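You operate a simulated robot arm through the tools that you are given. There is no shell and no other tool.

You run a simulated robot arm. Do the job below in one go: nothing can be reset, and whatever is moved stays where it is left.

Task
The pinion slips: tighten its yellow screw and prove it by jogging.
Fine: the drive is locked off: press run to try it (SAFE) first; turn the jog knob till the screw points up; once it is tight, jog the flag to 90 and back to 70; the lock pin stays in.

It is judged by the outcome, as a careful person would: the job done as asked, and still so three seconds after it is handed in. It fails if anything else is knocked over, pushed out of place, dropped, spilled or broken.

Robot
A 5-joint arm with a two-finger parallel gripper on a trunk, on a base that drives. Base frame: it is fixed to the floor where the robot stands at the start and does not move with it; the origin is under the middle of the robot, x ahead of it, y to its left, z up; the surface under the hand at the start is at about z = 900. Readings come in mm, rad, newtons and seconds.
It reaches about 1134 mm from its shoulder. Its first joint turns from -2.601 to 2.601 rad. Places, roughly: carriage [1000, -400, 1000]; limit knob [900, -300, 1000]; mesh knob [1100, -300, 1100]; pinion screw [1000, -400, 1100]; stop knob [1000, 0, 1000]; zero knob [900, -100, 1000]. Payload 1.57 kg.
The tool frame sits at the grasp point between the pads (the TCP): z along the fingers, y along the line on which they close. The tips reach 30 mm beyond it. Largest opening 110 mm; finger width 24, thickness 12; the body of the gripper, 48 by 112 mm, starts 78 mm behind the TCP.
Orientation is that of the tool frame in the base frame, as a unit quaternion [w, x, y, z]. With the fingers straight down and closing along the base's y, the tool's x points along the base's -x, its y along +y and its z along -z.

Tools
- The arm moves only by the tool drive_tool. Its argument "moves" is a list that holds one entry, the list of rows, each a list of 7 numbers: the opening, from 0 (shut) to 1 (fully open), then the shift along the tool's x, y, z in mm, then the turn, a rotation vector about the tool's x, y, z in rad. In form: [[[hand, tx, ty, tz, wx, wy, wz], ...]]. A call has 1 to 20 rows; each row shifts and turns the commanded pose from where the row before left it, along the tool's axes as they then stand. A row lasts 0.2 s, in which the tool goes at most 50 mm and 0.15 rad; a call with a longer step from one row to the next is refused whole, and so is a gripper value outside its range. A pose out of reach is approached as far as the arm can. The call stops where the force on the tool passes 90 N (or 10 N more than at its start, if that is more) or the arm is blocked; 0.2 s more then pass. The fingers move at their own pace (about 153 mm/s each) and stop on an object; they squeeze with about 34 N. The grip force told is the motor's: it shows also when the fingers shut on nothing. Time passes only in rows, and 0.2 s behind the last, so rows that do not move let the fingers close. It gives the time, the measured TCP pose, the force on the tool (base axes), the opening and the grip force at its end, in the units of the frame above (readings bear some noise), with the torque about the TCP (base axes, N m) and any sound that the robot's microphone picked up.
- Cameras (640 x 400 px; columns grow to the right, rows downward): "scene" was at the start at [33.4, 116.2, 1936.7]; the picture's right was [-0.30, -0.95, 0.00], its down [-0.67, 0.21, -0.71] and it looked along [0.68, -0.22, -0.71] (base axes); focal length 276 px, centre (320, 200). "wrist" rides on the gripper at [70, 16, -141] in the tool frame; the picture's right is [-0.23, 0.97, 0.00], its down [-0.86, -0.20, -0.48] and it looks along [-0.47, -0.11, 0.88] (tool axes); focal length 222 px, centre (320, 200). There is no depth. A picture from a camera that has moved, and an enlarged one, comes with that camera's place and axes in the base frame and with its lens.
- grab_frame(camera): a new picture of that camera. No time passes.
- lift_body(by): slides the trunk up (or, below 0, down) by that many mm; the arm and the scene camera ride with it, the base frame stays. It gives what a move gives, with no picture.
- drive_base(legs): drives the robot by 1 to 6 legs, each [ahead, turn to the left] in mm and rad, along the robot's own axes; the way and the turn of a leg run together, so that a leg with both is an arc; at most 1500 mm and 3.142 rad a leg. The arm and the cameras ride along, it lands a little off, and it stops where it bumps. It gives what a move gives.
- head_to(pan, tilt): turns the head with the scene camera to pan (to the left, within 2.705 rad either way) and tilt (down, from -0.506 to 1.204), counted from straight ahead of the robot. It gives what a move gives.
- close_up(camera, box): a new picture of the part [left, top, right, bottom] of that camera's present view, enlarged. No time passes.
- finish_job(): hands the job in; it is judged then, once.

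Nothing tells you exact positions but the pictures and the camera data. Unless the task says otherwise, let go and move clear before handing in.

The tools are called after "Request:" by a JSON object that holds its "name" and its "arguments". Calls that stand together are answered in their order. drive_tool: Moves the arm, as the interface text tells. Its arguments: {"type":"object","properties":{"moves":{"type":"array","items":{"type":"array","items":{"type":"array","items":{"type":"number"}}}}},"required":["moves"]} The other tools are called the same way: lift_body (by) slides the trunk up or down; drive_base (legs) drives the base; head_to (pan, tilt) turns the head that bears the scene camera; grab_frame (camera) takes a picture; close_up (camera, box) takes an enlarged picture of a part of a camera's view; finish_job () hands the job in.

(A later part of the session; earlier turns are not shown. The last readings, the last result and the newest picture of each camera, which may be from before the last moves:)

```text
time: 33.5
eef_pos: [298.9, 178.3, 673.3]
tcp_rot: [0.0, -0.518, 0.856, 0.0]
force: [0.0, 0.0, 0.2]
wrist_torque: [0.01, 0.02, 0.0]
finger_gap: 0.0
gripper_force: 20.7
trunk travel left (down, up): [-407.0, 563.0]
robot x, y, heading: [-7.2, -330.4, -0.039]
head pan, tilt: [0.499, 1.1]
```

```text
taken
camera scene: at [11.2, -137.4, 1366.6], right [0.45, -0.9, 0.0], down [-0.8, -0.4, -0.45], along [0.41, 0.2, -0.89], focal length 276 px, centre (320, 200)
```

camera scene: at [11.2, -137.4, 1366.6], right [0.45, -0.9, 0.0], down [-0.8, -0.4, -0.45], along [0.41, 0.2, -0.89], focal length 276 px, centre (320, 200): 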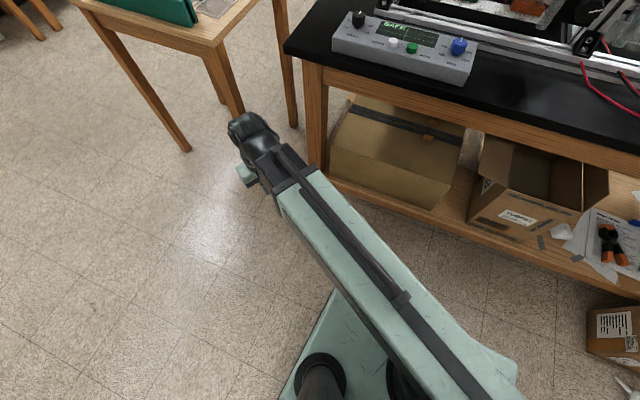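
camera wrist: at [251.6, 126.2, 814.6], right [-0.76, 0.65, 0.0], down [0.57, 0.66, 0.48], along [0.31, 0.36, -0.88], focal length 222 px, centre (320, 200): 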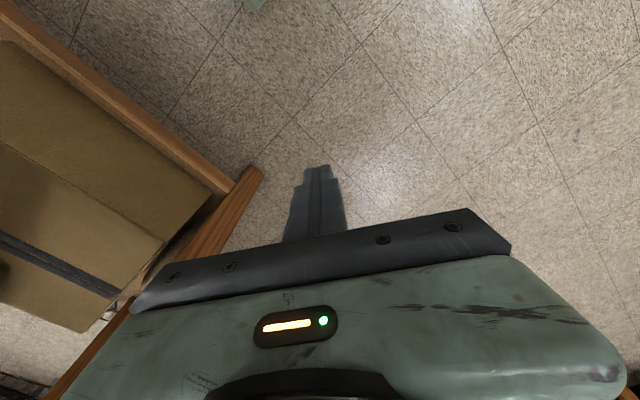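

The machine is yawed about +0.05 rad. I'll re-park the base on the shaft's line and a bit further back, then tilt the hand level while in free space on the left.

Request:
{"name": "drive_base", "arguments": {"legs": [[0, 0.687], [-130, 0], [0, -0.6]]}}

Request:
{"name": "drive_tool", "arguments": {"moves": [[[0, -32.9, 0, -2.5, 0, -0.15, 0], [0, -32.9, 0, -2.5, 0, -0.15, 0], [0, -32.9, 0, -2.5, 0, -0.15, 0], [0, -32.9, 0, -2.5, 0, -0.15, 0], [0, -32.9, 0, -2.5, 0, -0.15, 0], [0, -32.9, 0, -2.5, 0, -0.15, 0], [0, -32.9, 0, -2.5, 0, -0.15, 0], [0, -32.9, 0, -2.5, 0, -0.15, 0], [0, -32.9, 0, -2.5, 0, -0.15, 0], [0, -32.9, 0, -2.5, 0, -0.15, 0], [0, -15, 0, -0.5, 0, -0.0708, 0], [0, 0, 0, 0, 0, 0, 0]]]}}

```text
time: 38.2
eef_pos: [148.0, 124.6, 673.8]
tcp_rot: [0.0, -0.554, 0.832, 0.0]
force: [-0.4, 0.3, 0.1]
wrist_torque: [-0.03, -0.03, 0.0]
finger_gap: 0.0
gripper_force: 20.9
trunk travel left (down, up): [-407.0, 563.0]
robot x, y, heading: [-112.8, -416.4, 0.06]
head pan, tilt: [0.499, 1.1]
```

```text
time: 40.8
eef_pos: [235.5, 326.3, 905.8]
tcp_rot: [0.581, -0.396, 0.597, 0.386]
force: [-1.0, 0.5, 0.4]
wrist_torque: [0.0, 0.01, -0.01]
finger_gap: 0.3
gripper_force: 21.8
out of reach, approached as far as the arm can: row 5, 7, 8, 10, 11
trunk travel left (down, up): [-407.0, 563.0]
robot x, y, heading: [-110.3, -417.4, 0.058]
head pan, tilt: [0.499, 1.1]
```

The hand is level (wrist axis about 238 mm from the TCP, shoulder axis about 32 mm ahead of the robot's middle). I'll raise to clear the panel, then swing round to face the knob.

Request:
{"name": "lift_body", "arguments": {"by": 230}}

Request:
{"name": "drive_tool", "arguments": {"moves": [[[0, 0, -45.1, -1.26, 0.056, 0, 0], [0, 0, -45.1, -1.26, 0.056, 0, 0], [0, 0, -45.1, -1.26, 0.056, 0, 0], [0, 0, -45.1, -1.26, 0.056, 0, 0], [0, 0, -45.1, -1.26, 0.056, 0, 0], [0, 0, -45.1, -1.26, 0.056, 0, 0], [0, 0, -45.1, -1.26, 0.056, 0, 0], [0, 0, -45.1, -1.26, 0.056, 0, 0], [0, 0, -45.1, -1.26, 0.056, 0, 0], [0, 0, -45.1, -1.26, 0.056, 0, 0], [0, 0, -45.1, -1.26, 0.056, 0, 0], [0, 0, -45.1, -1.26, 0.056, 0, 0]]]}}

```text
time: 43.2
eef_pos: [235.7, 327.5, 1135.5]
tcp_rot: [0.582, -0.396, 0.596, 0.386]
force: [0.5, 0.6, -1.1]
wrist_torque: [-0.01, 0.0, 0.02]
finger_gap: 0.1
gripper_force: 21.3
trunk travel left (down, up): [-637.0, 333.0]
robot x, y, heading: [-107.4, -420.5, 0.056]
head pan, tilt: [0.499, 1.1]
```

```text
time: 45.9
eef_pos: [628.1, -30.3, 1137.3]
tcp_rot: [0.681, -0.18, 0.69, 0.167]
force: [0.4, -0.5, -0.4]
wrist_torque: [0.0, -0.02, -0.01]
finger_gap: 0.0
gripper_force: 22.0
trunk travel left (down, up): [-637.0, 333.0]
robot x, y, heading: [-112.9, -419.0, 0.057]
head pan, tilt: [0.499, 1.1]
```

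Request:
{"name": "drive_tool", "arguments": {"moves": [[[0, 0, -45.1, -1.26, 0.056, 0, 0], [0, 0, -45.1, -1.26, 0.056, 0, 0], [0, 0, -45.1, -1.26, 0.056, 0, 0], [0, 0, -45.1, -1.26, 0.056, 0, 0], [0, 0, -45.1, -1.26, 0.056, 0, 0], [0, 0, -45.1, -1.26, 0.056, 0, 0], [0, 0, -45.1, -1.26, 0.056, 0, 0], [0, 0, -45.1, -1.26, 0.056, 0, 0]]]}}

Request:
{"name": "head_to", "arguments": {"pan": -0.25, "tilt": 0.55}}

Request:
{"name": "grab_frame", "arguments": {"camera": "scene"}}

Request:
{"name": "grab_frame", "arguments": {"camera": "wrist"}}

```text
time: 47.6
eef_pos: [723.5, -374.8, 1139.5]
tcp_rot: [0.703, -0.027, 0.71, 0.008]
force: [0.2, -0.3, 0.9]
wrist_torque: [0.02, 0.0, -0.06]
finger_gap: 0.0
gripper_force: 20.9
out of reach, approached as far as the arm can: row 1, 6
trunk travel left (down, up): [-637.0, 333.0]
robot x, y, heading: [-107.0, -414.6, 0.057]
head pan, tilt: [0.499, 1.1]
```

```text
time: 48.8
eef_pos: [724.9, -374.1, 1139.4]
tcp_rot: [0.704, -0.026, 0.71, 0.01]
force: [0.3, -0.1, -0.1]
wrist_torque: [-0.02, -0.01, 0.02]
finger_gap: 0.0
gripper_force: 21.2
trunk travel left (down, up): [-637.0, 333.0]
robot x, y, heading: [-108.6, -414.9, 0.063]
head pan, tilt: [-0.25, 0.55]
```

```text
taken
camera scene: at [-77.0, -270.3, 1639.7], right [-0.19, -0.98, 0.0], down [-0.51, 0.1, -0.85], along [0.84, -0.16, -0.52], focal length 276 px, centre (320, 200)
```

scene: 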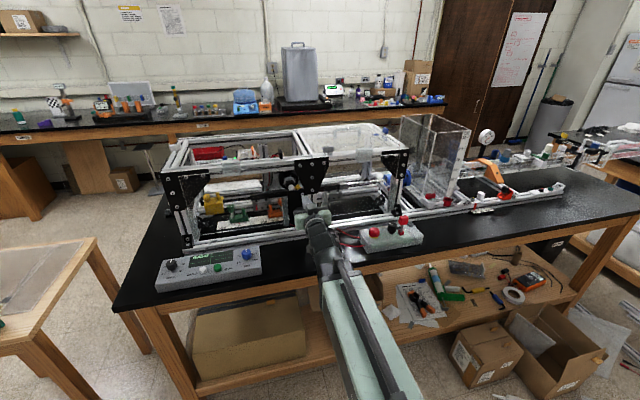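

```text
taken
camera wrist: at [580.9, -365.8, 1070.2], right [-0.05, 0.98, 0.2], down [-0.46, -0.2, 0.86], along [0.89, -0.05, 0.46], focal length 222 px, centre (320, 200)
```

wrist: 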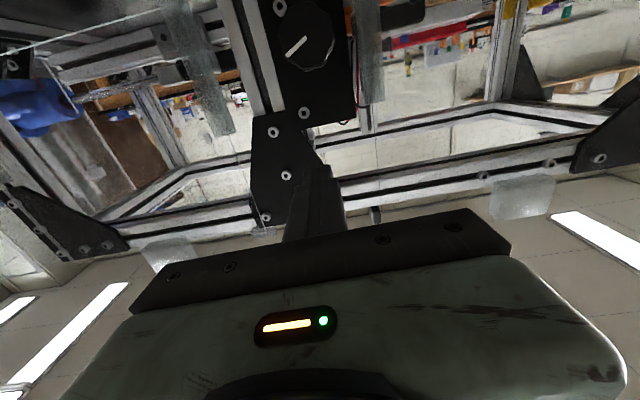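

Request:
{"name": "close_up", "arguments": {"camera": "wrist", "box": [220, 0, 420, 125]}}

Request:
{"name": "close_up", "arguments": {"camera": "scene", "box": [250, 150, 370, 250]}}

```text
3.20 times, centred on (320, 62) of wrist
camera zoom: at [580.9, -365.8, 1070.2], right [-0.05, 0.98, 0.2], down [-0.46, -0.2, 0.86], along [0.89, -0.05, 0.46], focal length 711 px, centre (320, 640)
```

zoom: 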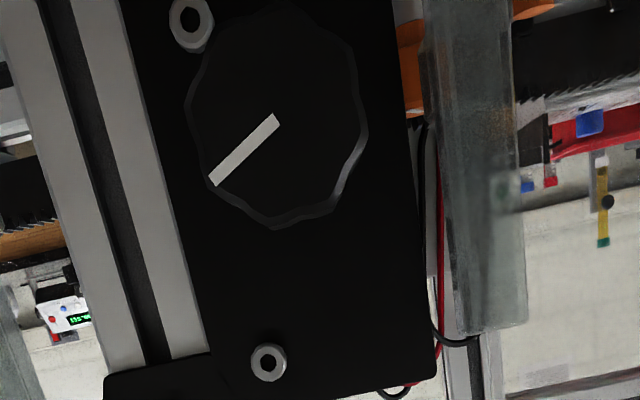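

```text
4.00 times, centred on (310, 200) of scene
camera zoom: at [-77.0, -270.3, 1639.7], right [-0.19, -0.98, 0.0], down [-0.51, 0.1, -0.85], along [0.84, -0.16, -0.52], focal length 1105 px, centre (360, 200)
```

zoom: 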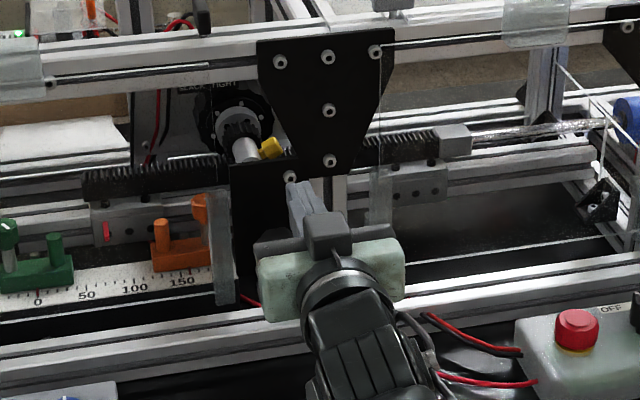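

Knob front centre comes out near (806, -361, 1036), about 46 mm across. I'll centre on its axis, roll the hand so the fingers straddle it diagonally with the camera above, and open modestly.

Request:
{"name": "drive_tool", "arguments": {"moves": [[[0, 0, 9, 0, -0.011, 0, 0], [0, 0, 0, 0, 0, 0, -0.1473], [0, 0, 0, 0, 0, 0, -0.1473], [0, 0, 0, 0, 0, 0, -0.1473], [0, 0, 0, 0, 0, 0, -0.1473], [0, 0, 0, 0, 0, 0, -0.1473], [0, 0, 0, 0, 0, 0, -0.1473], [0, 0, 0, 0, 0, 0, -0.1473], [0, 0, 0, 0, 0, 0, -0.1473], [0, 0, 0, 0, 0, 0, -0.1473], [0, 0, 0, 0, 0, 0, -0.1473], [0, 0, 0, 0, 0, 0, -0.1473], [0, 0, 0, 0, 0, 0, -0.1473], [0, 0, 0, 0, 0, 0, -0.1473], [0, 0, 0, 0, 0, 0, -0.1473], [0, 0, 0, 0, 0, 0, -0.1473], [0.55, 0, 0, 0, 0, 0, -0.1473], [0.55, 0, 0, 0, 0, 0, 0]]]}}

Request:
{"name": "lift_body", "arguments": {"by": -102}}

Request:
{"name": "grab_frame", "arguments": {"camera": "wrist"}}

Request:
{"name": "close_up", "arguments": {"camera": "scene", "box": [250, 130, 370, 230]}}

```text
time: 52.5
eef_pos: [724.9, -364.3, 1137.6]
tcp_rot: [-0.28, 0.668, -0.243, 0.645]
force: [-0.3, 0.4, -0.2]
wrist_torque: [0.01, 0.02, -0.01]
finger_gap: 60.6
gripper_force: 0.0
trunk travel left (down, up): [-637.0, 333.0]
robot x, y, heading: [-106.8, -416.4, 0.056]
head pan, tilt: [-0.25, 0.55]
```

```text
time: 53.9
eef_pos: [724.7, -365.2, 1038.4]
tcp_rot: [-0.281, 0.667, -0.245, 0.645]
force: [0.0, 0.1, 0.2]
wrist_torque: [-0.01, 0.01, -0.01]
finger_gap: 60.3
gripper_force: 0.1
trunk travel left (down, up): [-535.0, 435.0]
robot x, y, heading: [-107.0, -420.9, 0.056]
head pan, tilt: [-0.25, 0.55]
```

```text
taken
camera wrist: at [586.9, -432.7, 1077.6], right [0.03, -0.55, -0.84], down [-0.53, 0.7, -0.48], along [0.85, 0.45, -0.27], focal length 222 px, centre (320, 200)
```

wrist: 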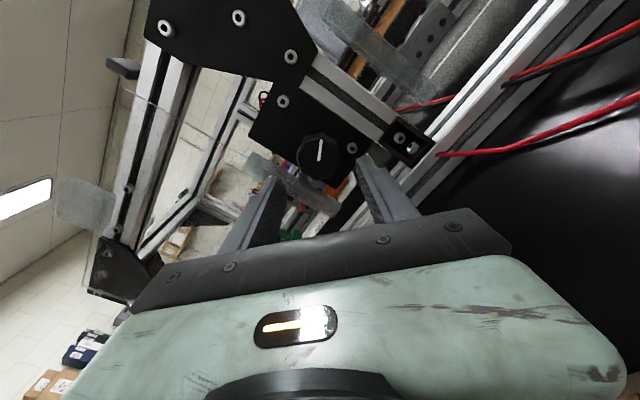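

```text
4.00 times, centred on (310, 180) of scene
camera zoom: at [-77.1, -270.4, 1537.8], right [-0.19, -0.98, 0.0], down [-0.51, 0.1, -0.85], along [0.84, -0.16, -0.52], focal length 1105 px, centre (360, 280)
```

zoom: 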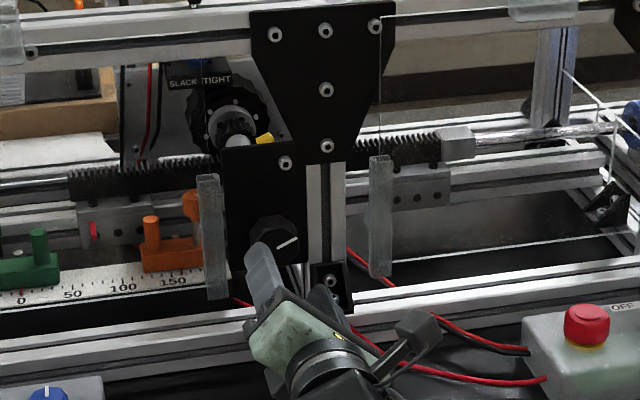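

Request:
{"name": "close_up", "arguments": {"camera": "wrist", "box": [220, 100, 420, 225]}}

```text
3.20 times, centred on (320, 162) of wrist
camera zoom: at [586.9, -432.7, 1077.6], right [0.03, -0.55, -0.84], down [-0.53, 0.7, -0.48], along [0.85, 0.45, -0.27], focal length 711 px, centre (320, 320)
```

zoom: 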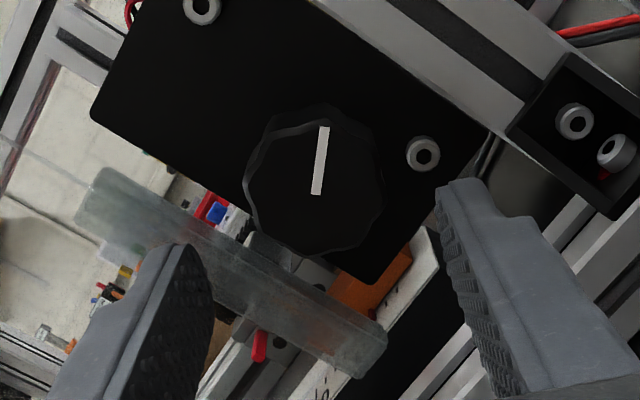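

The knob lies on the tool axis, about 80 mm ahead. To sweep the fingers through vertical (away from the grey post), I'll roll 90° clockwise first, then advance onto the knob.

Request:
{"name": "drive_tool", "arguments": {"moves": [[[0.53, 0, -2, 0, 0, 0, 0], [0.53, 0, 0, 0, 0, 0, 0.1428], [0.53, 0, 0, 0, 0, 0, 0.1428], [0.53, 0, 0, 0, 0, 0, 0.1428], [0.53, 0, 0, 0, 0, 0, 0.1428], [0.53, 0, 0, 0, 0, 0, 0.1428], [0.53, 0, 0, 0, 0, 0, 0.1428], [0.53, 0, 0, 0, 0, 0, 0.1428], [0.53, 0, 0, 0, 0, 0, 0.1428], [0.53, 0, 0, 0, 0, 0, 0.1428], [0.53, 0, 0, 0, 0, 0, 0.1428], [0.53, 0, 0, 0, 0, 0, 0.1428], [0.53, 0, 0, 20, 0, 0, 0], [0.53, 0, 0, 10, 0, 0, 0], [0.53, 0, 0, 0, 0, 0, 0]]]}}

Request:
{"name": "grab_frame", "arguments": {"camera": "wrist"}}

Request:
{"name": "close_up", "arguments": {"camera": "wrist", "box": [220, 100, 420, 225]}}

```text
time: 57.1
eef_pos: [754.2, -362.4, 1038.3]
tcp_rot: [0.656, -0.3, 0.644, -0.257]
force: [-0.4, 1.1, -0.2]
wrist_torque: [-0.01, 0.01, -0.02]
finger_gap: 58.4
gripper_force: 0.1
trunk travel left (down, up): [-535.0, 435.0]
robot x, y, heading: [-107.6, -418.6, 0.057]
head pan, tilt: [-0.25, 0.55]
```

```text
taken
camera wrist: at [614.7, -409.1, 978.6], right [-0.05, 0.83, -0.55], down [-0.5, 0.45, 0.74], along [0.86, 0.32, 0.39], focal length 222 px, centre (320, 200)
```

wrist: 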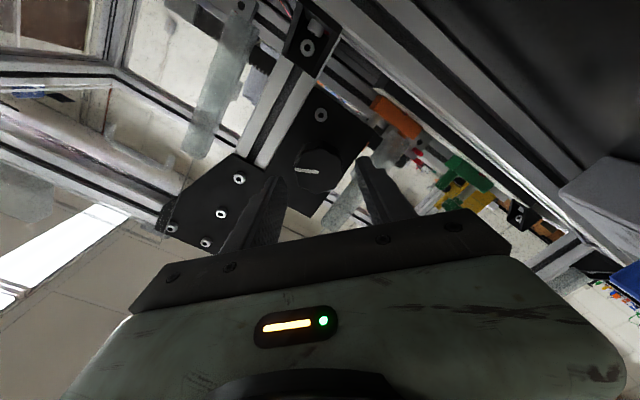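

```text
3.20 times, centred on (320, 162) of wrist
camera zoom: at [614.7, -409.1, 978.6], right [-0.05, 0.83, -0.55], down [-0.5, 0.45, 0.74], along [0.86, 0.32, 0.39], focal length 711 px, centre (320, 320)
```

zoom: 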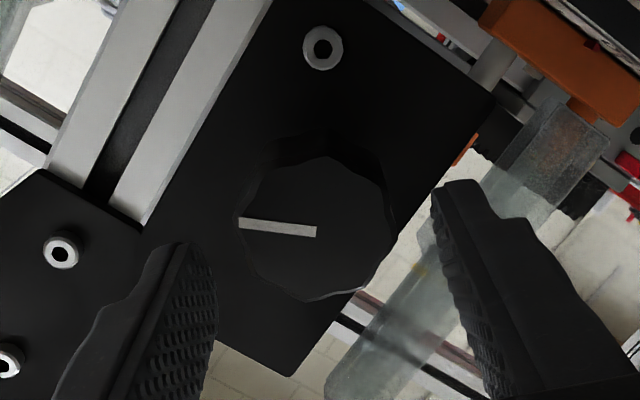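

Request:
{"name": "drive_tool", "arguments": {"moves": [[[0.53, -1.5, -0.8, 12, 0, 0, 0], [0.53, 0, 0, 12, 0, 0, 0], [0.53, 0, 0, 8, 0, 0, 0], [0.53, 0, 0, 5, 0, 0, 0], [0.53, 0, 0, 0, 0, 0, 0]]]}}

Request:
{"name": "close_up", "arguments": {"camera": "wrist", "box": [220, 100, 420, 225]}}

Request:
{"name": "close_up", "arguments": {"camera": "scene", "box": [260, 140, 360, 210]}}

```text
time: 58.3
eef_pos: [790.1, -359.3, 1036.7]
tcp_rot: [0.656, -0.299, 0.643, -0.258]
force: [-0.2, 0.3, 0.2]
wrist_torque: [-0.01, -0.02, -0.02]
finger_gap: 58.2
gripper_force: 0.1
trunk travel left (down, up): [-535.0, 435.0]
robot x, y, heading: [-108.4, -417.2, 0.055]
head pan, tilt: [-0.25, 0.55]
```

```text
3.20 times, centred on (320, 162) of wrist
camera zoom: at [651.5, -406.4, 978.6], right [-0.05, 0.83, -0.55], down [-0.5, 0.45, 0.74], along [0.86, 0.32, 0.39], focal length 711 px, centre (320, 320)
```

zoom: 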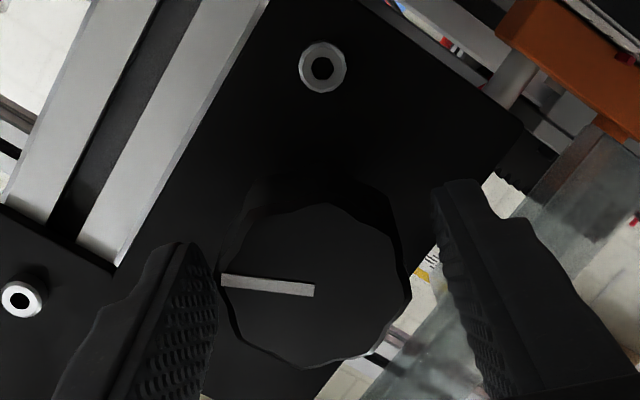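

```text
5.71 times, centred on (310, 175) of scene
camera zoom: at [-77.0, -270.4, 1537.8], right [-0.19, -0.98, 0.0], down [-0.51, 0.1, -0.85], along [0.84, -0.16, -0.52], focal length 1579 px, centre (377, 343)
```

zoom: 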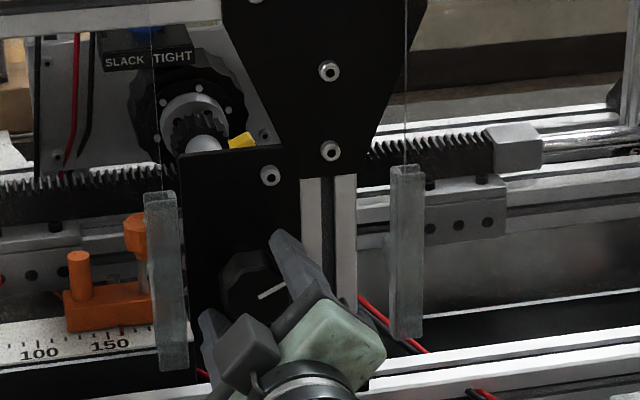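

The fingers straddle the knob with its face about 6–10 mm ahead of the TCP. Closing on it.

Request:
{"name": "drive_tool", "arguments": {"moves": [[[0.3, 0, 0, 0, 0, 0, 0], [0.3, 0, 0, 0, 0, 0, 0], [0.3, 0, 0, 0, 0, 0, 0]]]}}

Request:
{"name": "close_up", "arguments": {"camera": "wrist", "box": [220, 100, 420, 225]}}

Request:
{"name": "close_up", "arguments": {"camera": "scene", "box": [230, 130, 360, 210]}}

```text
time: 59.1
eef_pos: [791.3, -360.4, 1038.3]
tcp_rot: [0.656, -0.299, 0.643, -0.258]
force: [11.9, -7.7, 16.1]
wrist_torque: [0.04, -0.64, -0.83]
finger_gap: 43.0
gripper_force: 45.1
trunk travel left (down, up): [-535.0, 435.0]
robot x, y, heading: [-108.4, -417.3, 0.059]
head pan, tilt: [-0.25, 0.55]
```

```text
3.20 times, centred on (320, 162) of wrist
camera zoom: at [651.4, -407.5, 979.2], right [-0.05, 0.83, -0.55], down [-0.5, 0.45, 0.74], along [0.86, 0.32, 0.39], focal length 711 px, centre (320, 320)
```

zoom: 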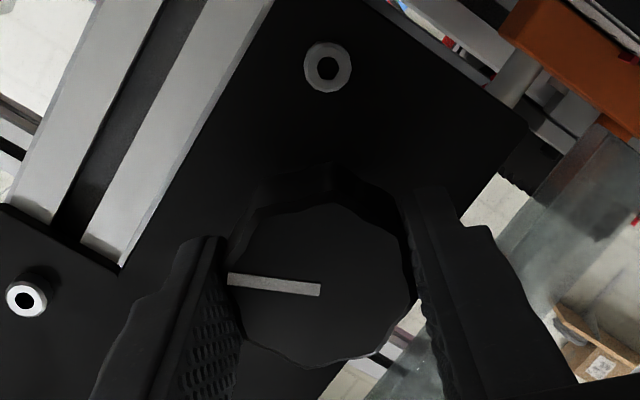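

```text
4.92 times, centred on (295, 170) of scene
camera zoom: at [-77.5, -271.5, 1538.1], right [-0.19, -0.98, 0.0], down [-0.51, 0.1, -0.85], along [0.84, -0.16, -0.52], focal length 1360 px, centre (443, 348)
```

zoom: 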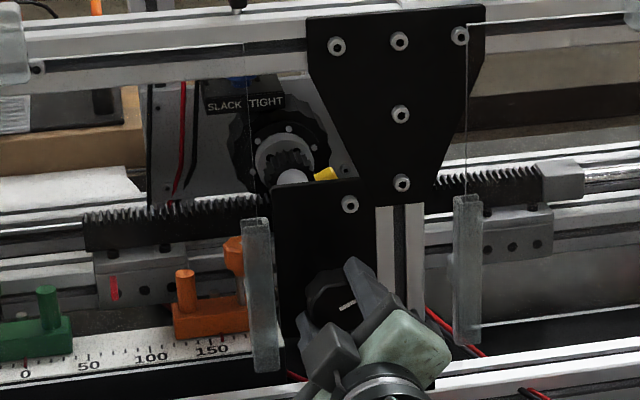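

Request:
{"name": "drive_tool", "arguments": {"moves": [[[0.3, 0, -1.5, 0, 0, 0, 0], [0.3, 0, 0, 0, 0, 0, -0.1], [0.3, 0, 0, 0, 0, 0, -0.1], [0.3, 0, 0, 0, 0, 0, -0.1], [0.3, 0, 0, 0, 0, 0, 0]]]}}

Request:
{"name": "close_up", "arguments": {"camera": "scene", "box": [230, 130, 360, 210]}}

```text
time: 60.3
eef_pos: [791.8, -360.3, 1036.8]
tcp_rot: [0.61, -0.392, 0.591, -0.353]
force: [24.0, -9.5, 27.0]
wrist_torque: [0.08, -0.92, -0.66]
finger_gap: 43.3
gripper_force: 45.2
out of reach, approached as far as the arm can: row 1
trunk travel left (down, up): [-535.0, 435.0]
robot x, y, heading: [-112.1, -420.0, 0.058]
head pan, tilt: [-0.25, 0.55]
```

```text
4.92 times, centred on (295, 170) of scene
camera zoom: at [-77.4, -271.7, 1538.0], right [-0.19, -0.98, 0.0], down [-0.51, 0.1, -0.85], along [0.84, -0.16, -0.52], focal length 1360 px, centre (443, 348)
```

zoom: 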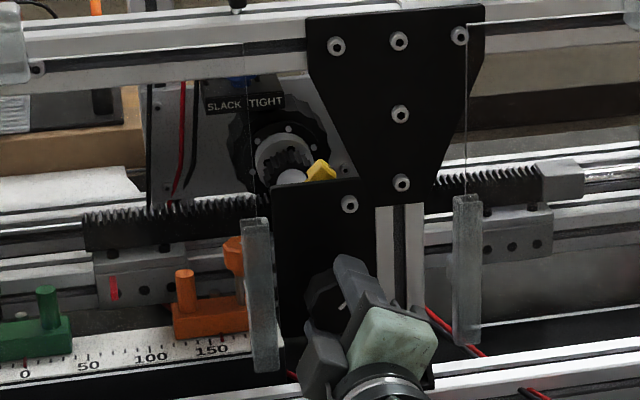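

The screw rises as the knob turns counter-clockwise. I'll ease the side load by 1.5 mm of trunk, then keep turning.

Request:
{"name": "lift_body", "arguments": {"by": 1.5}}

Request:
{"name": "drive_tool", "arguments": {"moves": [[[0.3, 0, 0, 0, 0, 0, -0.1], [0.3, 0, 0, 0, 0, 0, -0.1], [0.3, 0, 0, 0, 0, 0, -0.1], [0.3, 0, 0, 0, 0, 0, -0.1], [0.3, 0, 0, 0, 0, 0, -0.1], [0.3, 0, 0, 0, 0, 0, -0.1], [0.3, 0, 0, 0, 0, 0, 0]]]}}

Request:
{"name": "close_up", "arguments": {"camera": "scene", "box": [230, 130, 360, 210]}}

Request:
{"name": "close_up", "arguments": {"camera": "scene", "box": [270, 145, 320, 185]}}

```text
time: 60.8
eef_pos: [790.5, -360.6, 1039.3]
tcp_rot: [0.609, -0.393, 0.592, -0.353]
force: [8.4, -7.8, 5.6]
wrist_torque: [0.07, -1.22, 0.02]
finger_gap: 43.2
gripper_force: 45.3
trunk travel left (down, up): [-536.0, 434.0]
robot x, y, heading: [-109.3, -417.3, 0.061]
head pan, tilt: [-0.25, 0.55]
```

```text
time: 62.4
eef_pos: [791.7, -360.3, 1037.1]
tcp_rot: [-0.476, 0.55, -0.451, 0.518]
force: [-23.1, -6.0, -27.3]
wrist_torque: [-0.01, -0.21, 0.23]
finger_gap: 43.1
gripper_force: 45.1
trunk travel left (down, up): [-536.0, 434.0]
robot x, y, heading: [-108.1, -417.6, 0.059]
head pan, tilt: [-0.25, 0.55]
```

```text
4.92 times, centred on (295, 170) of scene
camera zoom: at [-76.5, -270.9, 1539.0], right [-0.19, -0.98, 0.0], down [-0.51, 0.1, -0.85], along [0.84, -0.16, -0.52], focal length 1360 px, centre (443, 348)
```

zoom: 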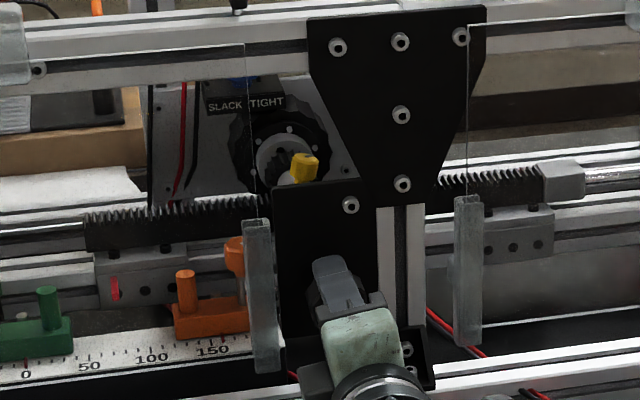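

```text
10.00 times, centred on (295, 165) of scene
camera zoom: at [-76.5, -270.9, 1539.0], right [-0.19, -0.98, 0.0], down [-0.51, 0.1, -0.85], along [0.84, -0.16, -0.52], focal length 2763 px, centre (570, 550)
```

zoom: 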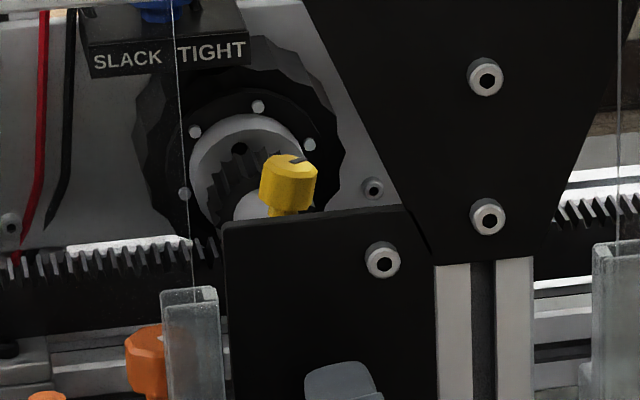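

Request:
{"name": "drive_tool", "arguments": {"moves": [[[0.3, 0, 0, 0, 0, 0, -0.1], [0.3, 0, 0, 0, 0, 0, -0.1], [0.3, 0, 0, 0, 0, 0, -0.1], [0.3, 0, 0, 0, 0, 0, 0]]]}}

Request:
{"name": "close_up", "arguments": {"camera": "scene", "box": [270, 145, 320, 185]}}

```text
time: 63.4
eef_pos: [791.9, -360.7, 1037.2]
tcp_rot: [-0.393, 0.611, -0.364, 0.583]
force: [-16.5, -11.6, -20.7]
wrist_torque: [0.03, -0.17, -0.33]
finger_gap: 42.8
gripper_force: 45.1
trunk travel left (down, up): [-536.0, 434.0]
robot x, y, heading: [-111.7, -415.6, 0.058]
head pan, tilt: [-0.25, 0.55]
```

```text
10.00 times, centred on (295, 165) of scene
camera zoom: at [-76.4, -271.7, 1539.4], right [-0.19, -0.98, 0.0], down [-0.51, 0.1, -0.85], along [0.84, -0.16, -0.52], focal length 2763 px, centre (570, 550)
```

zoom: 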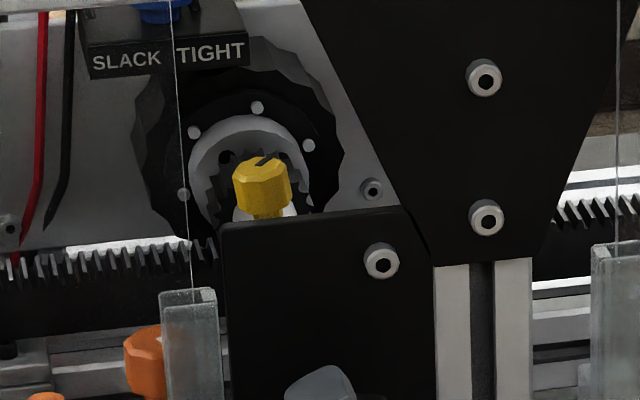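

Request:
{"name": "close_up", "arguments": {"camera": "scene", "box": [284, 155, 304, 170]}}

```text
16.00 times, centred on (294, 162) of scene
camera zoom: at [-76.4, -271.7, 1539.4], right [-0.19, -0.98, 0.0], down [-0.51, 0.1, -0.85], along [0.84, -0.16, -0.52], focal length 4420 px, centre (736, 800)
```

zoom: 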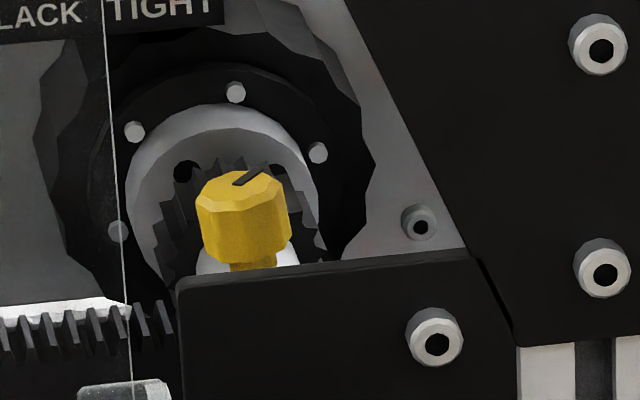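

Request:
{"name": "drive_tool", "arguments": {"moves": [[[0.3, 0, 0, 0, 0, 0, 0.06], [0.3, 0, 0, 0, 0, 0, 0]]]}}

Request:
{"name": "close_up", "arguments": {"camera": "scene", "box": [284, 155, 304, 170]}}

```text
time: 64.0
eef_pos: [792.5, -361.0, 1038.3]
tcp_rot: [-0.413, 0.599, -0.382, 0.57]
force: [-11.1, -14.4, -17.0]
wrist_torque: [-0.01, -0.25, -0.23]
finger_gap: 42.7
gripper_force: 45.1
trunk travel left (down, up): [-536.0, 434.0]
robot x, y, heading: [-110.3, -420.5, 0.057]
head pan, tilt: [-0.25, 0.55]
```

```text
16.00 times, centred on (294, 162) of scene
camera zoom: at [-76.3, -272.1, 1539.4], right [-0.19, -0.98, 0.0], down [-0.51, 0.1, -0.85], along [0.84, -0.16, -0.52], focal length 4420 px, centre (736, 800)
```

zoom: 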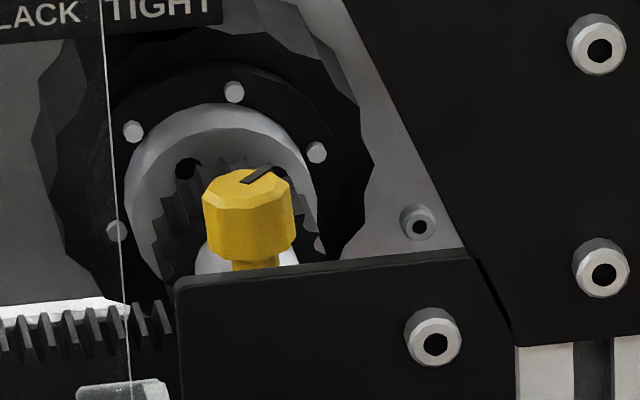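

The screw now points up within a degree or two. I'll open gently and back straight off the knob.

Request:
{"name": "drive_tool", "arguments": {"moves": [[[0.53, 0, 0, 0, 0, 0, 0], [0.53, 0, 0, 0, 0, 0, 0], [0.53, 0, 0, -15, 0, 0, 0], [0.53, 0, 0, -25, 0, 0, 0], [0.53, 0, 0, -30, 0, 0, 0], [0.53, 0, 0, 0, 0, 0, 0]]]}}

Request:
{"name": "close_up", "arguments": {"camera": "scene", "box": [284, 155, 304, 170]}}

Request:
{"name": "close_up", "arguments": {"camera": "scene", "box": [230, 130, 360, 210]}}

```text
time: 65.4
eef_pos: [719.7, -365.3, 1039.2]
tcp_rot: [-0.414, 0.598, -0.38, 0.571]
force: [0.4, 0.5, 0.0]
wrist_torque: [0.03, 0.01, 0.0]
finger_gap: 58.3
gripper_force: 0.0
trunk travel left (down, up): [-536.0, 434.0]
robot x, y, heading: [-108.8, -417.8, 0.062]
head pan, tilt: [-0.25, 0.55]
```

```text
16.00 times, centred on (294, 162) of scene
camera zoom: at [-77.2, -270.4, 1539.3], right [-0.19, -0.98, 0.0], down [-0.51, 0.1, -0.85], along [0.84, -0.16, -0.52], focal length 4420 px, centre (736, 800)
```

zoom: 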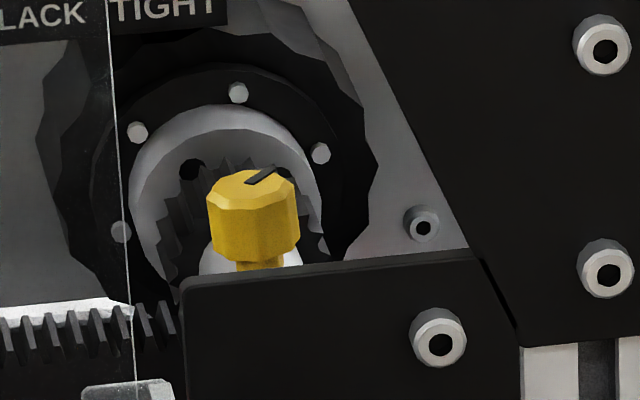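

```text
4.92 times, centred on (295, 170) of scene
camera zoom: at [-77.2, -270.4, 1539.3], right [-0.19, -0.98, 0.0], down [-0.51, 0.1, -0.85], along [0.84, -0.16, -0.52], focal length 1360 px, centre (443, 348)
```

zoom: 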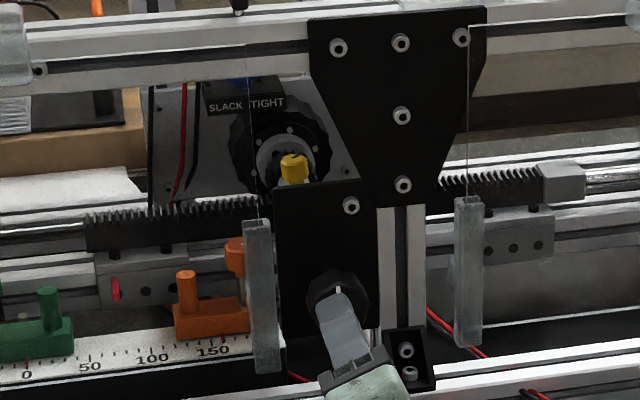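

The screw stayed up. Next I'll raise the trunk fully and look down into the frame to plan the entry from above.

Request:
{"name": "lift_body", "arguments": {"by": 400}}

Request:
{"name": "lift_body", "arguments": {"by": 30}}

Request:
{"name": "head_to", "arguments": {"pan": -0.1, "tilt": 0.75}}

Request:
{"name": "grab_frame", "arguments": {"camera": "scene"}}

Request:
{"name": "close_up", "arguments": {"camera": "scene", "box": [200, 90, 400, 215]}}

Request:
{"name": "grab_frame", "arguments": {"camera": "wrist"}}

```text
time: 69.2
eef_pos: [719.6, -364.0, 1439.2]
tcp_rot: [-0.413, 0.599, -0.379, 0.572]
force: [-0.1, 0.0, -0.7]
wrist_torque: [0.0, -0.01, 0.0]
finger_gap: 58.2
gripper_force: 0.1
trunk travel left (down, up): [-936.0, 34.0]
robot x, y, heading: [-106.7, -419.4, 0.053]
head pan, tilt: [-0.25, 0.55]
```

```text
time: 70.0
eef_pos: [720.1, -364.1, 1469.1]
tcp_rot: [-0.413, 0.599, -0.381, 0.571]
force: [-0.1, 0.2, 0.1]
wrist_torque: [0.01, 0.03, 0.03]
finger_gap: 58.3
gripper_force: 0.1
trunk travel left (down, up): [-966.0, 4.0]
robot x, y, heading: [-110.8, -417.3, 0.053]
head pan, tilt: [-0.25, 0.55]
```

```text
time: 70.7
eef_pos: [720.0, -365.0, 1468.4]
tcp_rot: [-0.413, 0.599, -0.381, 0.571]
force: [-0.3, 0.4, 0.5]
wrist_torque: [-0.04, 0.01, 0.0]
finger_gap: 58.1
gripper_force: 0.2
trunk travel left (down, up): [-966.0, 4.0]
robot x, y, heading: [-106.4, -415.8, 0.052]
head pan, tilt: [-0.099, 0.75]
```

```text
taken
camera scene: at [-82.3, -256.8, 1951.9], right [-0.04, -1.0, 0.0], down [-0.68, 0.03, -0.73], along [0.73, -0.03, -0.68], focal length 276 px, centre (320, 200)
```

scene: 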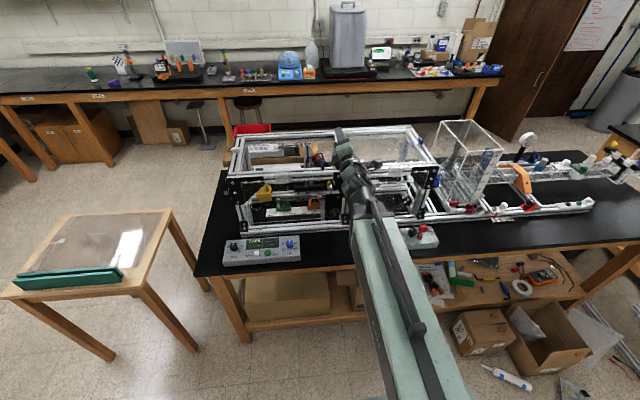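

```text
3.20 times, centred on (300, 152) of scene
camera zoom: at [-82.3, -256.8, 1951.9], right [-0.04, -1.0, 0.0], down [-0.68, 0.03, -0.73], along [0.73, -0.03, -0.68], focal length 884 px, centre (384, 352)
```

zoom: 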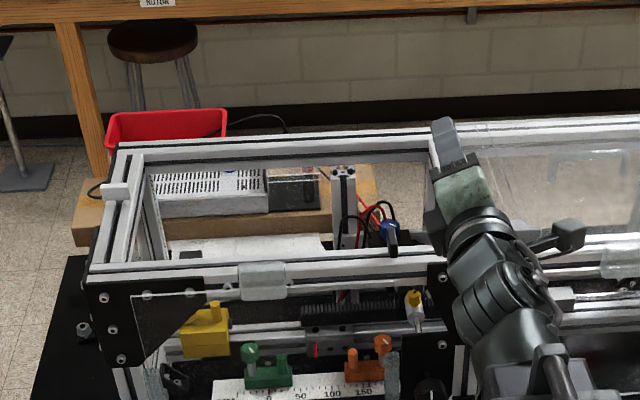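

```text
taken
camera wrist: at [582.8, -442.4, 1480.8], right [0.0, -0.15, -0.99], down [-0.53, 0.84, -0.13], along [0.85, 0.53, -0.08], focal length 222 px, centre (320, 200)
```

wrist: 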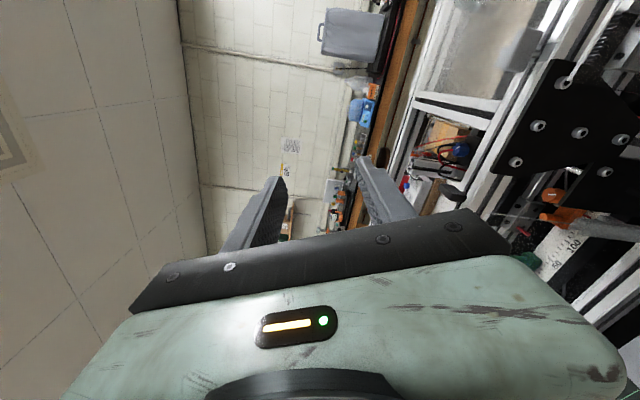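

Request:
{"name": "head_to", "arguments": {"pan": -0.3, "tilt": 0.75}}

Request:
{"name": "close_up", "arguments": {"camera": "scene", "box": [180, 60, 340, 200]}}

Request:
{"name": "close_up", "arguments": {"camera": "wrist", "box": [340, 0, 640, 240]}}

```text
time: 71.5
eef_pos: [720.3, -364.3, 1468.6]
tcp_rot: [-0.413, 0.599, -0.38, 0.571]
force: [0.6, 0.0, -1.0]
wrist_torque: [0.04, 0.0, -0.01]
finger_gap: 58.3
gripper_force: 0.0
trunk travel left (down, up): [-966.0, 4.0]
robot x, y, heading: [-109.5, -416.0, 0.057]
head pan, tilt: [-0.3, 0.75]
```

```text
2.86 times, centred on (260, 130) of scene
camera zoom: at [-84.7, -273.1, 1951.9], right [-0.24, -0.97, 0.0], down [-0.66, 0.16, -0.73], along [0.71, -0.18, -0.68], focal length 789 px, centre (491, 400)
```

zoom: 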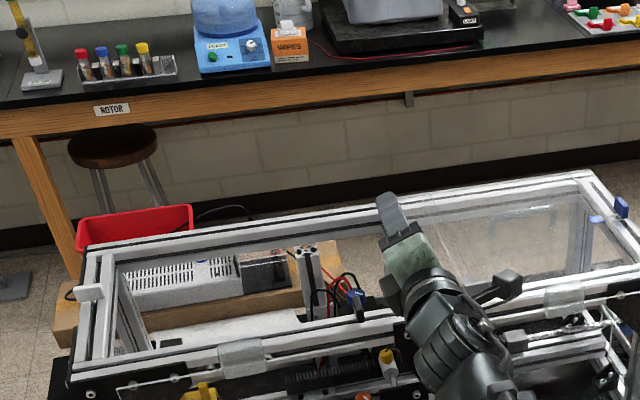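

```text
1.67 times, centred on (490, 120) of wrist
camera zoom: at [582.8, -442.3, 1480.8], right [0.0, -0.15, -0.99], down [-0.53, 0.84, -0.13], along [0.85, 0.53, -0.08], focal length 370 px, centre (37, 333)
```

zoom: 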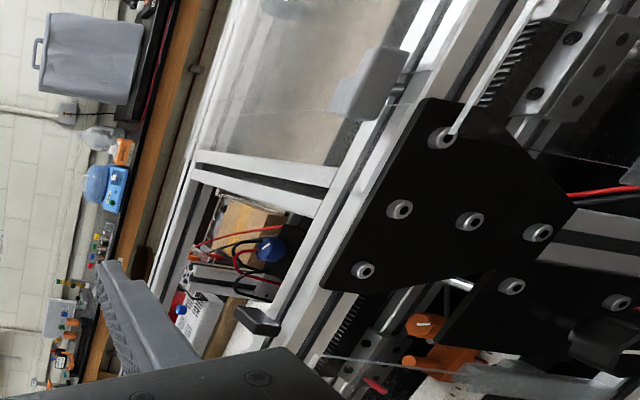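

Request:
{"name": "drive_tool", "arguments": {"moves": [[[0.5, 40.8, 16.3, -1.2, -0.0204, 0.0511, 0], [0.5, 40.8, 16.3, -1.2, -0.0204, 0.0511, 0], [0.5, 40.8, 16.3, -1.2, -0.0204, 0.0511, 0], [0.5, 40.8, 16.3, -1.2, -0.0204, 0.0511, 0], [0.5, 40.8, 16.3, -1.2, -0.0204, 0.0511, 0], [0.5, 40.8, 16.3, -1.2, -0.0204, 0.0511, 0], [0.5, 40.8, 16.3, -1.2, -0.0204, 0.0511, 0]]]}}

Request:
{"name": "grab_frame", "arguments": {"camera": "scene"}}

Request:
{"name": "close_up", "arguments": {"camera": "scene", "box": [230, 100, 350, 200]}}

Request:
{"name": "close_up", "arguments": {"camera": "scene", "box": [255, 130, 315, 180]}}

```text
time: 73.0
eef_pos: [679.1, -667.0, 1469.6]
tcp_rot: [-0.293, 0.515, -0.488, 0.641]
force: [0.1, 0.5, 0.2]
wrist_torque: [-0.02, -0.03, -0.01]
finger_gap: 55.1
gripper_force: 0.1
trunk travel left (down, up): [-966.0, 4.0]
robot x, y, heading: [-110.1, -418.4, 0.059]
head pan, tilt: [-0.3, 0.75]
```

```text
taken
camera scene: at [-85.0, -273.8, 1951.9], right [-0.24, -0.97, 0.0], down [-0.66, 0.16, -0.73], along [0.71, -0.18, -0.68], focal length 276 px, centre (320, 200)
```

scene: 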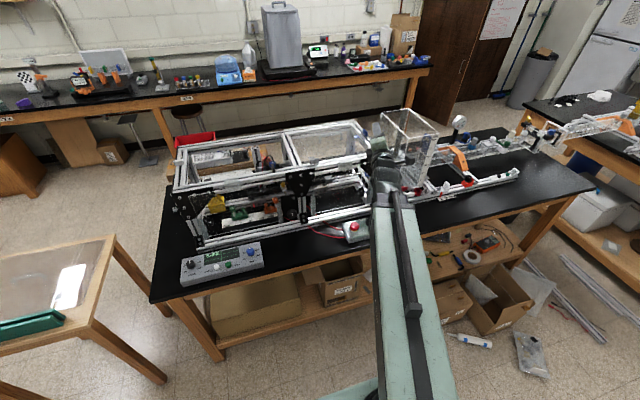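

```text
4.00 times, centred on (290, 150) of scene
camera zoom: at [-85.0, -273.8, 1951.9], right [-0.24, -0.97, 0.0], down [-0.66, 0.16, -0.73], along [0.71, -0.18, -0.68], focal length 1105 px, centre (440, 400)
```

zoom: 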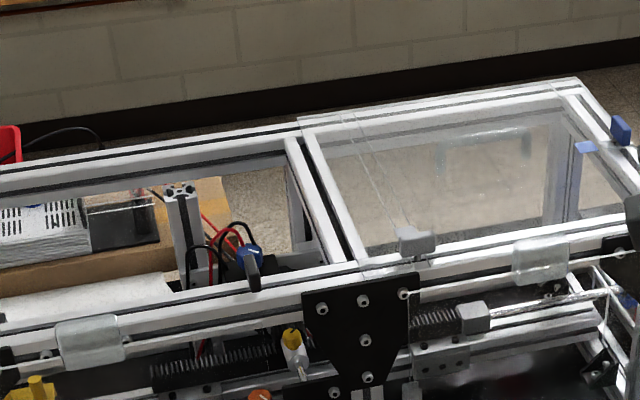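

```text
8.00 times, centred on (285, 155) of scene
camera zoom: at [-85.0, -273.8, 1951.9], right [-0.24, -0.97, 0.0], down [-0.66, 0.16, -0.73], along [0.71, -0.18, -0.68], focal length 2210 px, centre (600, 560)
```

zoom: 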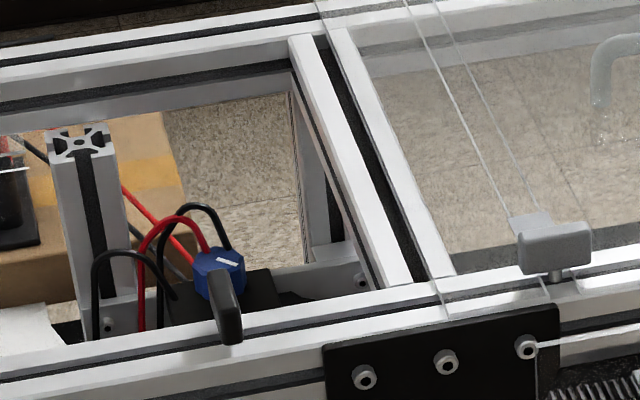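

Request:
{"name": "close_up", "arguments": {"camera": "scene", "box": [275, 175, 295, 195]}}

Request:
{"name": "close_up", "arguments": {"camera": "scene", "box": [255, 150, 285, 175]}}

```text
16.00 times, centred on (285, 185) of scene
camera zoom: at [-85.0, -273.8, 1951.9], right [-0.24, -0.97, 0.0], down [-0.66, 0.16, -0.73], along [0.71, -0.18, -0.68], focal length 4420 px, centre (880, 440)
```

zoom: 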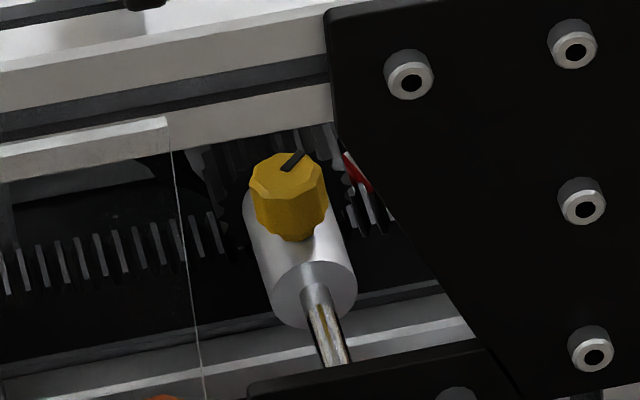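

```text
16.00 times, centred on (270, 162) of scene
camera zoom: at [-85.0, -273.8, 1951.9], right [-0.24, -0.97, 0.0], down [-0.66, 0.16, -0.73], along [0.71, -0.18, -0.68], focal length 4420 px, centre (1120, 800)
```

zoom: 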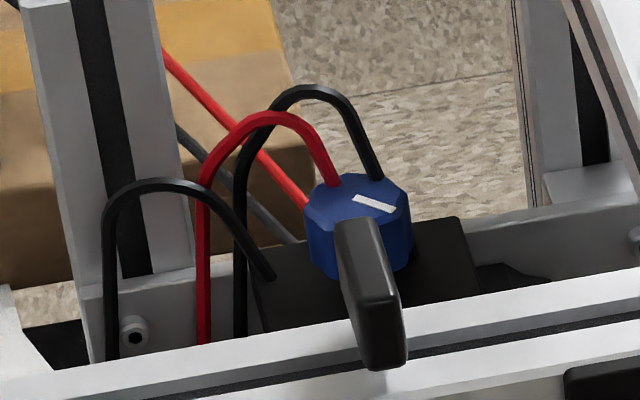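

The screw head is at about (992, -350, 1073), 24 mm wide. The frame's cross rail sits about 42 mm to its right and two paddles stand on the front rail. I'll come in from slightly right of the shaft line so the arm clears both, so I'm shifting the base with the hand held high.

Request:
{"name": "drive_base", "arguments": {"legs": [[0, -1.29], [241, 0], [0, 1.5]]}}

Request:
{"name": "head_to", "arguments": {"pan": -0.1, "tilt": 0.75}}

Request:
{"name": "grab_frame", "arguments": {"camera": "scene"}}

```text
time: 74.2
eef_pos: [656.7, -731.9, 1468.9]
tcp_rot: [-0.266, 0.495, -0.509, 0.652]
force: [0.3, 0.3, 0.4]
wrist_torque: [-0.03, 0.01, 0.01]
finger_gap: 55.0
gripper_force: 0.1
trunk travel left (down, up): [-966.0, 4.0]
robot x, y, heading: [-111.7, -417.1, 0.0]
head pan, tilt: [-0.3, 0.75]
stopped in leg 1: the robot was blocked; the commanded pose is now the measured one
```

```text
time: 74.9
eef_pos: [656.9, -733.0, 1468.3]
tcp_rot: [-0.267, 0.495, -0.508, 0.652]
force: [0.0, 0.1, 0.6]
wrist_torque: [0.01, 0.01, 0.01]
finger_gap: 54.9
gripper_force: 0.0
trunk travel left (down, up): [-966.0, 4.0]
robot x, y, heading: [-103.7, -417.7, -0.003]
head pan, tilt: [-0.099, 0.75]
```

```text
taken
camera scene: at [-72.1, -258.1, 1951.9], right [-0.1, -0.99, 0.0], down [-0.68, 0.07, -0.73], along [0.73, -0.08, -0.68], focal length 276 px, centre (320, 200)
```

scene: 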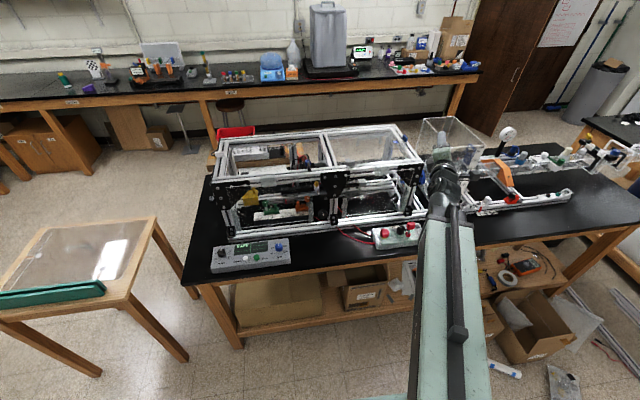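

Request:
{"name": "close_up", "arguments": {"camera": "scene", "box": [380, 90, 520, 230]}}

Request:
{"name": "grab_frame", "arguments": {"camera": "wrist"}}

Request:
{"name": "head_to", "arguments": {"pan": -1.0, "tilt": 1.1}}

Request:
{"name": "grab_frame", "arguments": {"camera": "scene"}}

```text
2.86 times, centred on (450, 160) of scene
camera zoom: at [-72.1, -258.1, 1951.9], right [-0.1, -0.99, 0.0], down [-0.68, 0.07, -0.73], along [0.73, -0.08, -0.68], focal length 789 px, centre (-51, 314)
```

zoom: 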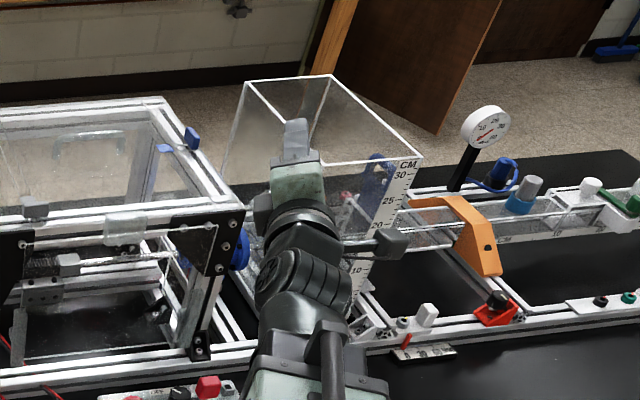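

```text
taken
camera wrist: at [498.6, -739.1, 1481.1], right [-0.07, -0.14, -0.99], down [-0.09, 0.99, -0.13], along [0.99, 0.08, -0.08], focal length 222 px, centre (320, 200)
```

wrist: 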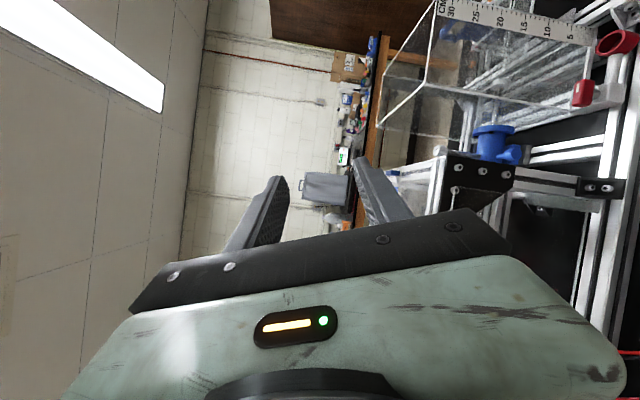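

```text
time: 76.1
eef_pos: [656.9, -732.1, 1469.8]
tcp_rot: [-0.266, 0.496, -0.508, 0.652]
force: [0.4, -0.1, 0.7]
wrist_torque: [-0.01, -0.01, -0.01]
finger_gap: 55.1
gripper_force: 0.1
trunk travel left (down, up): [-966.0, 4.0]
robot x, y, heading: [-108.7, -417.0, -0.007]
head pan, tilt: [-1.0, 1.1]
```

```text
taken
camera scene: at [-120.4, -302.8, 1926.2], right [-0.84, -0.54, 0.0], down [-0.48, 0.75, -0.45], along [0.24, -0.38, -0.89], focal length 276 px, centre (320, 200)
```

scene: 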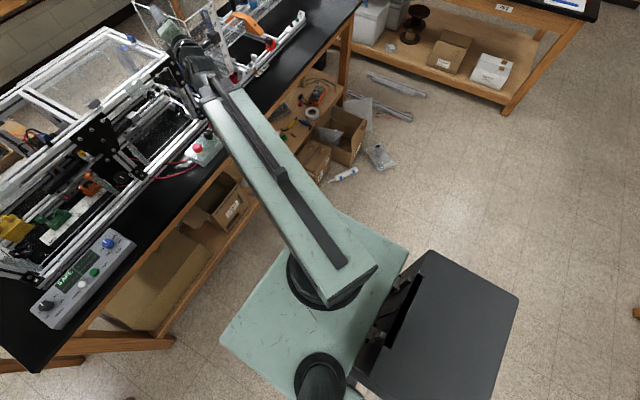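

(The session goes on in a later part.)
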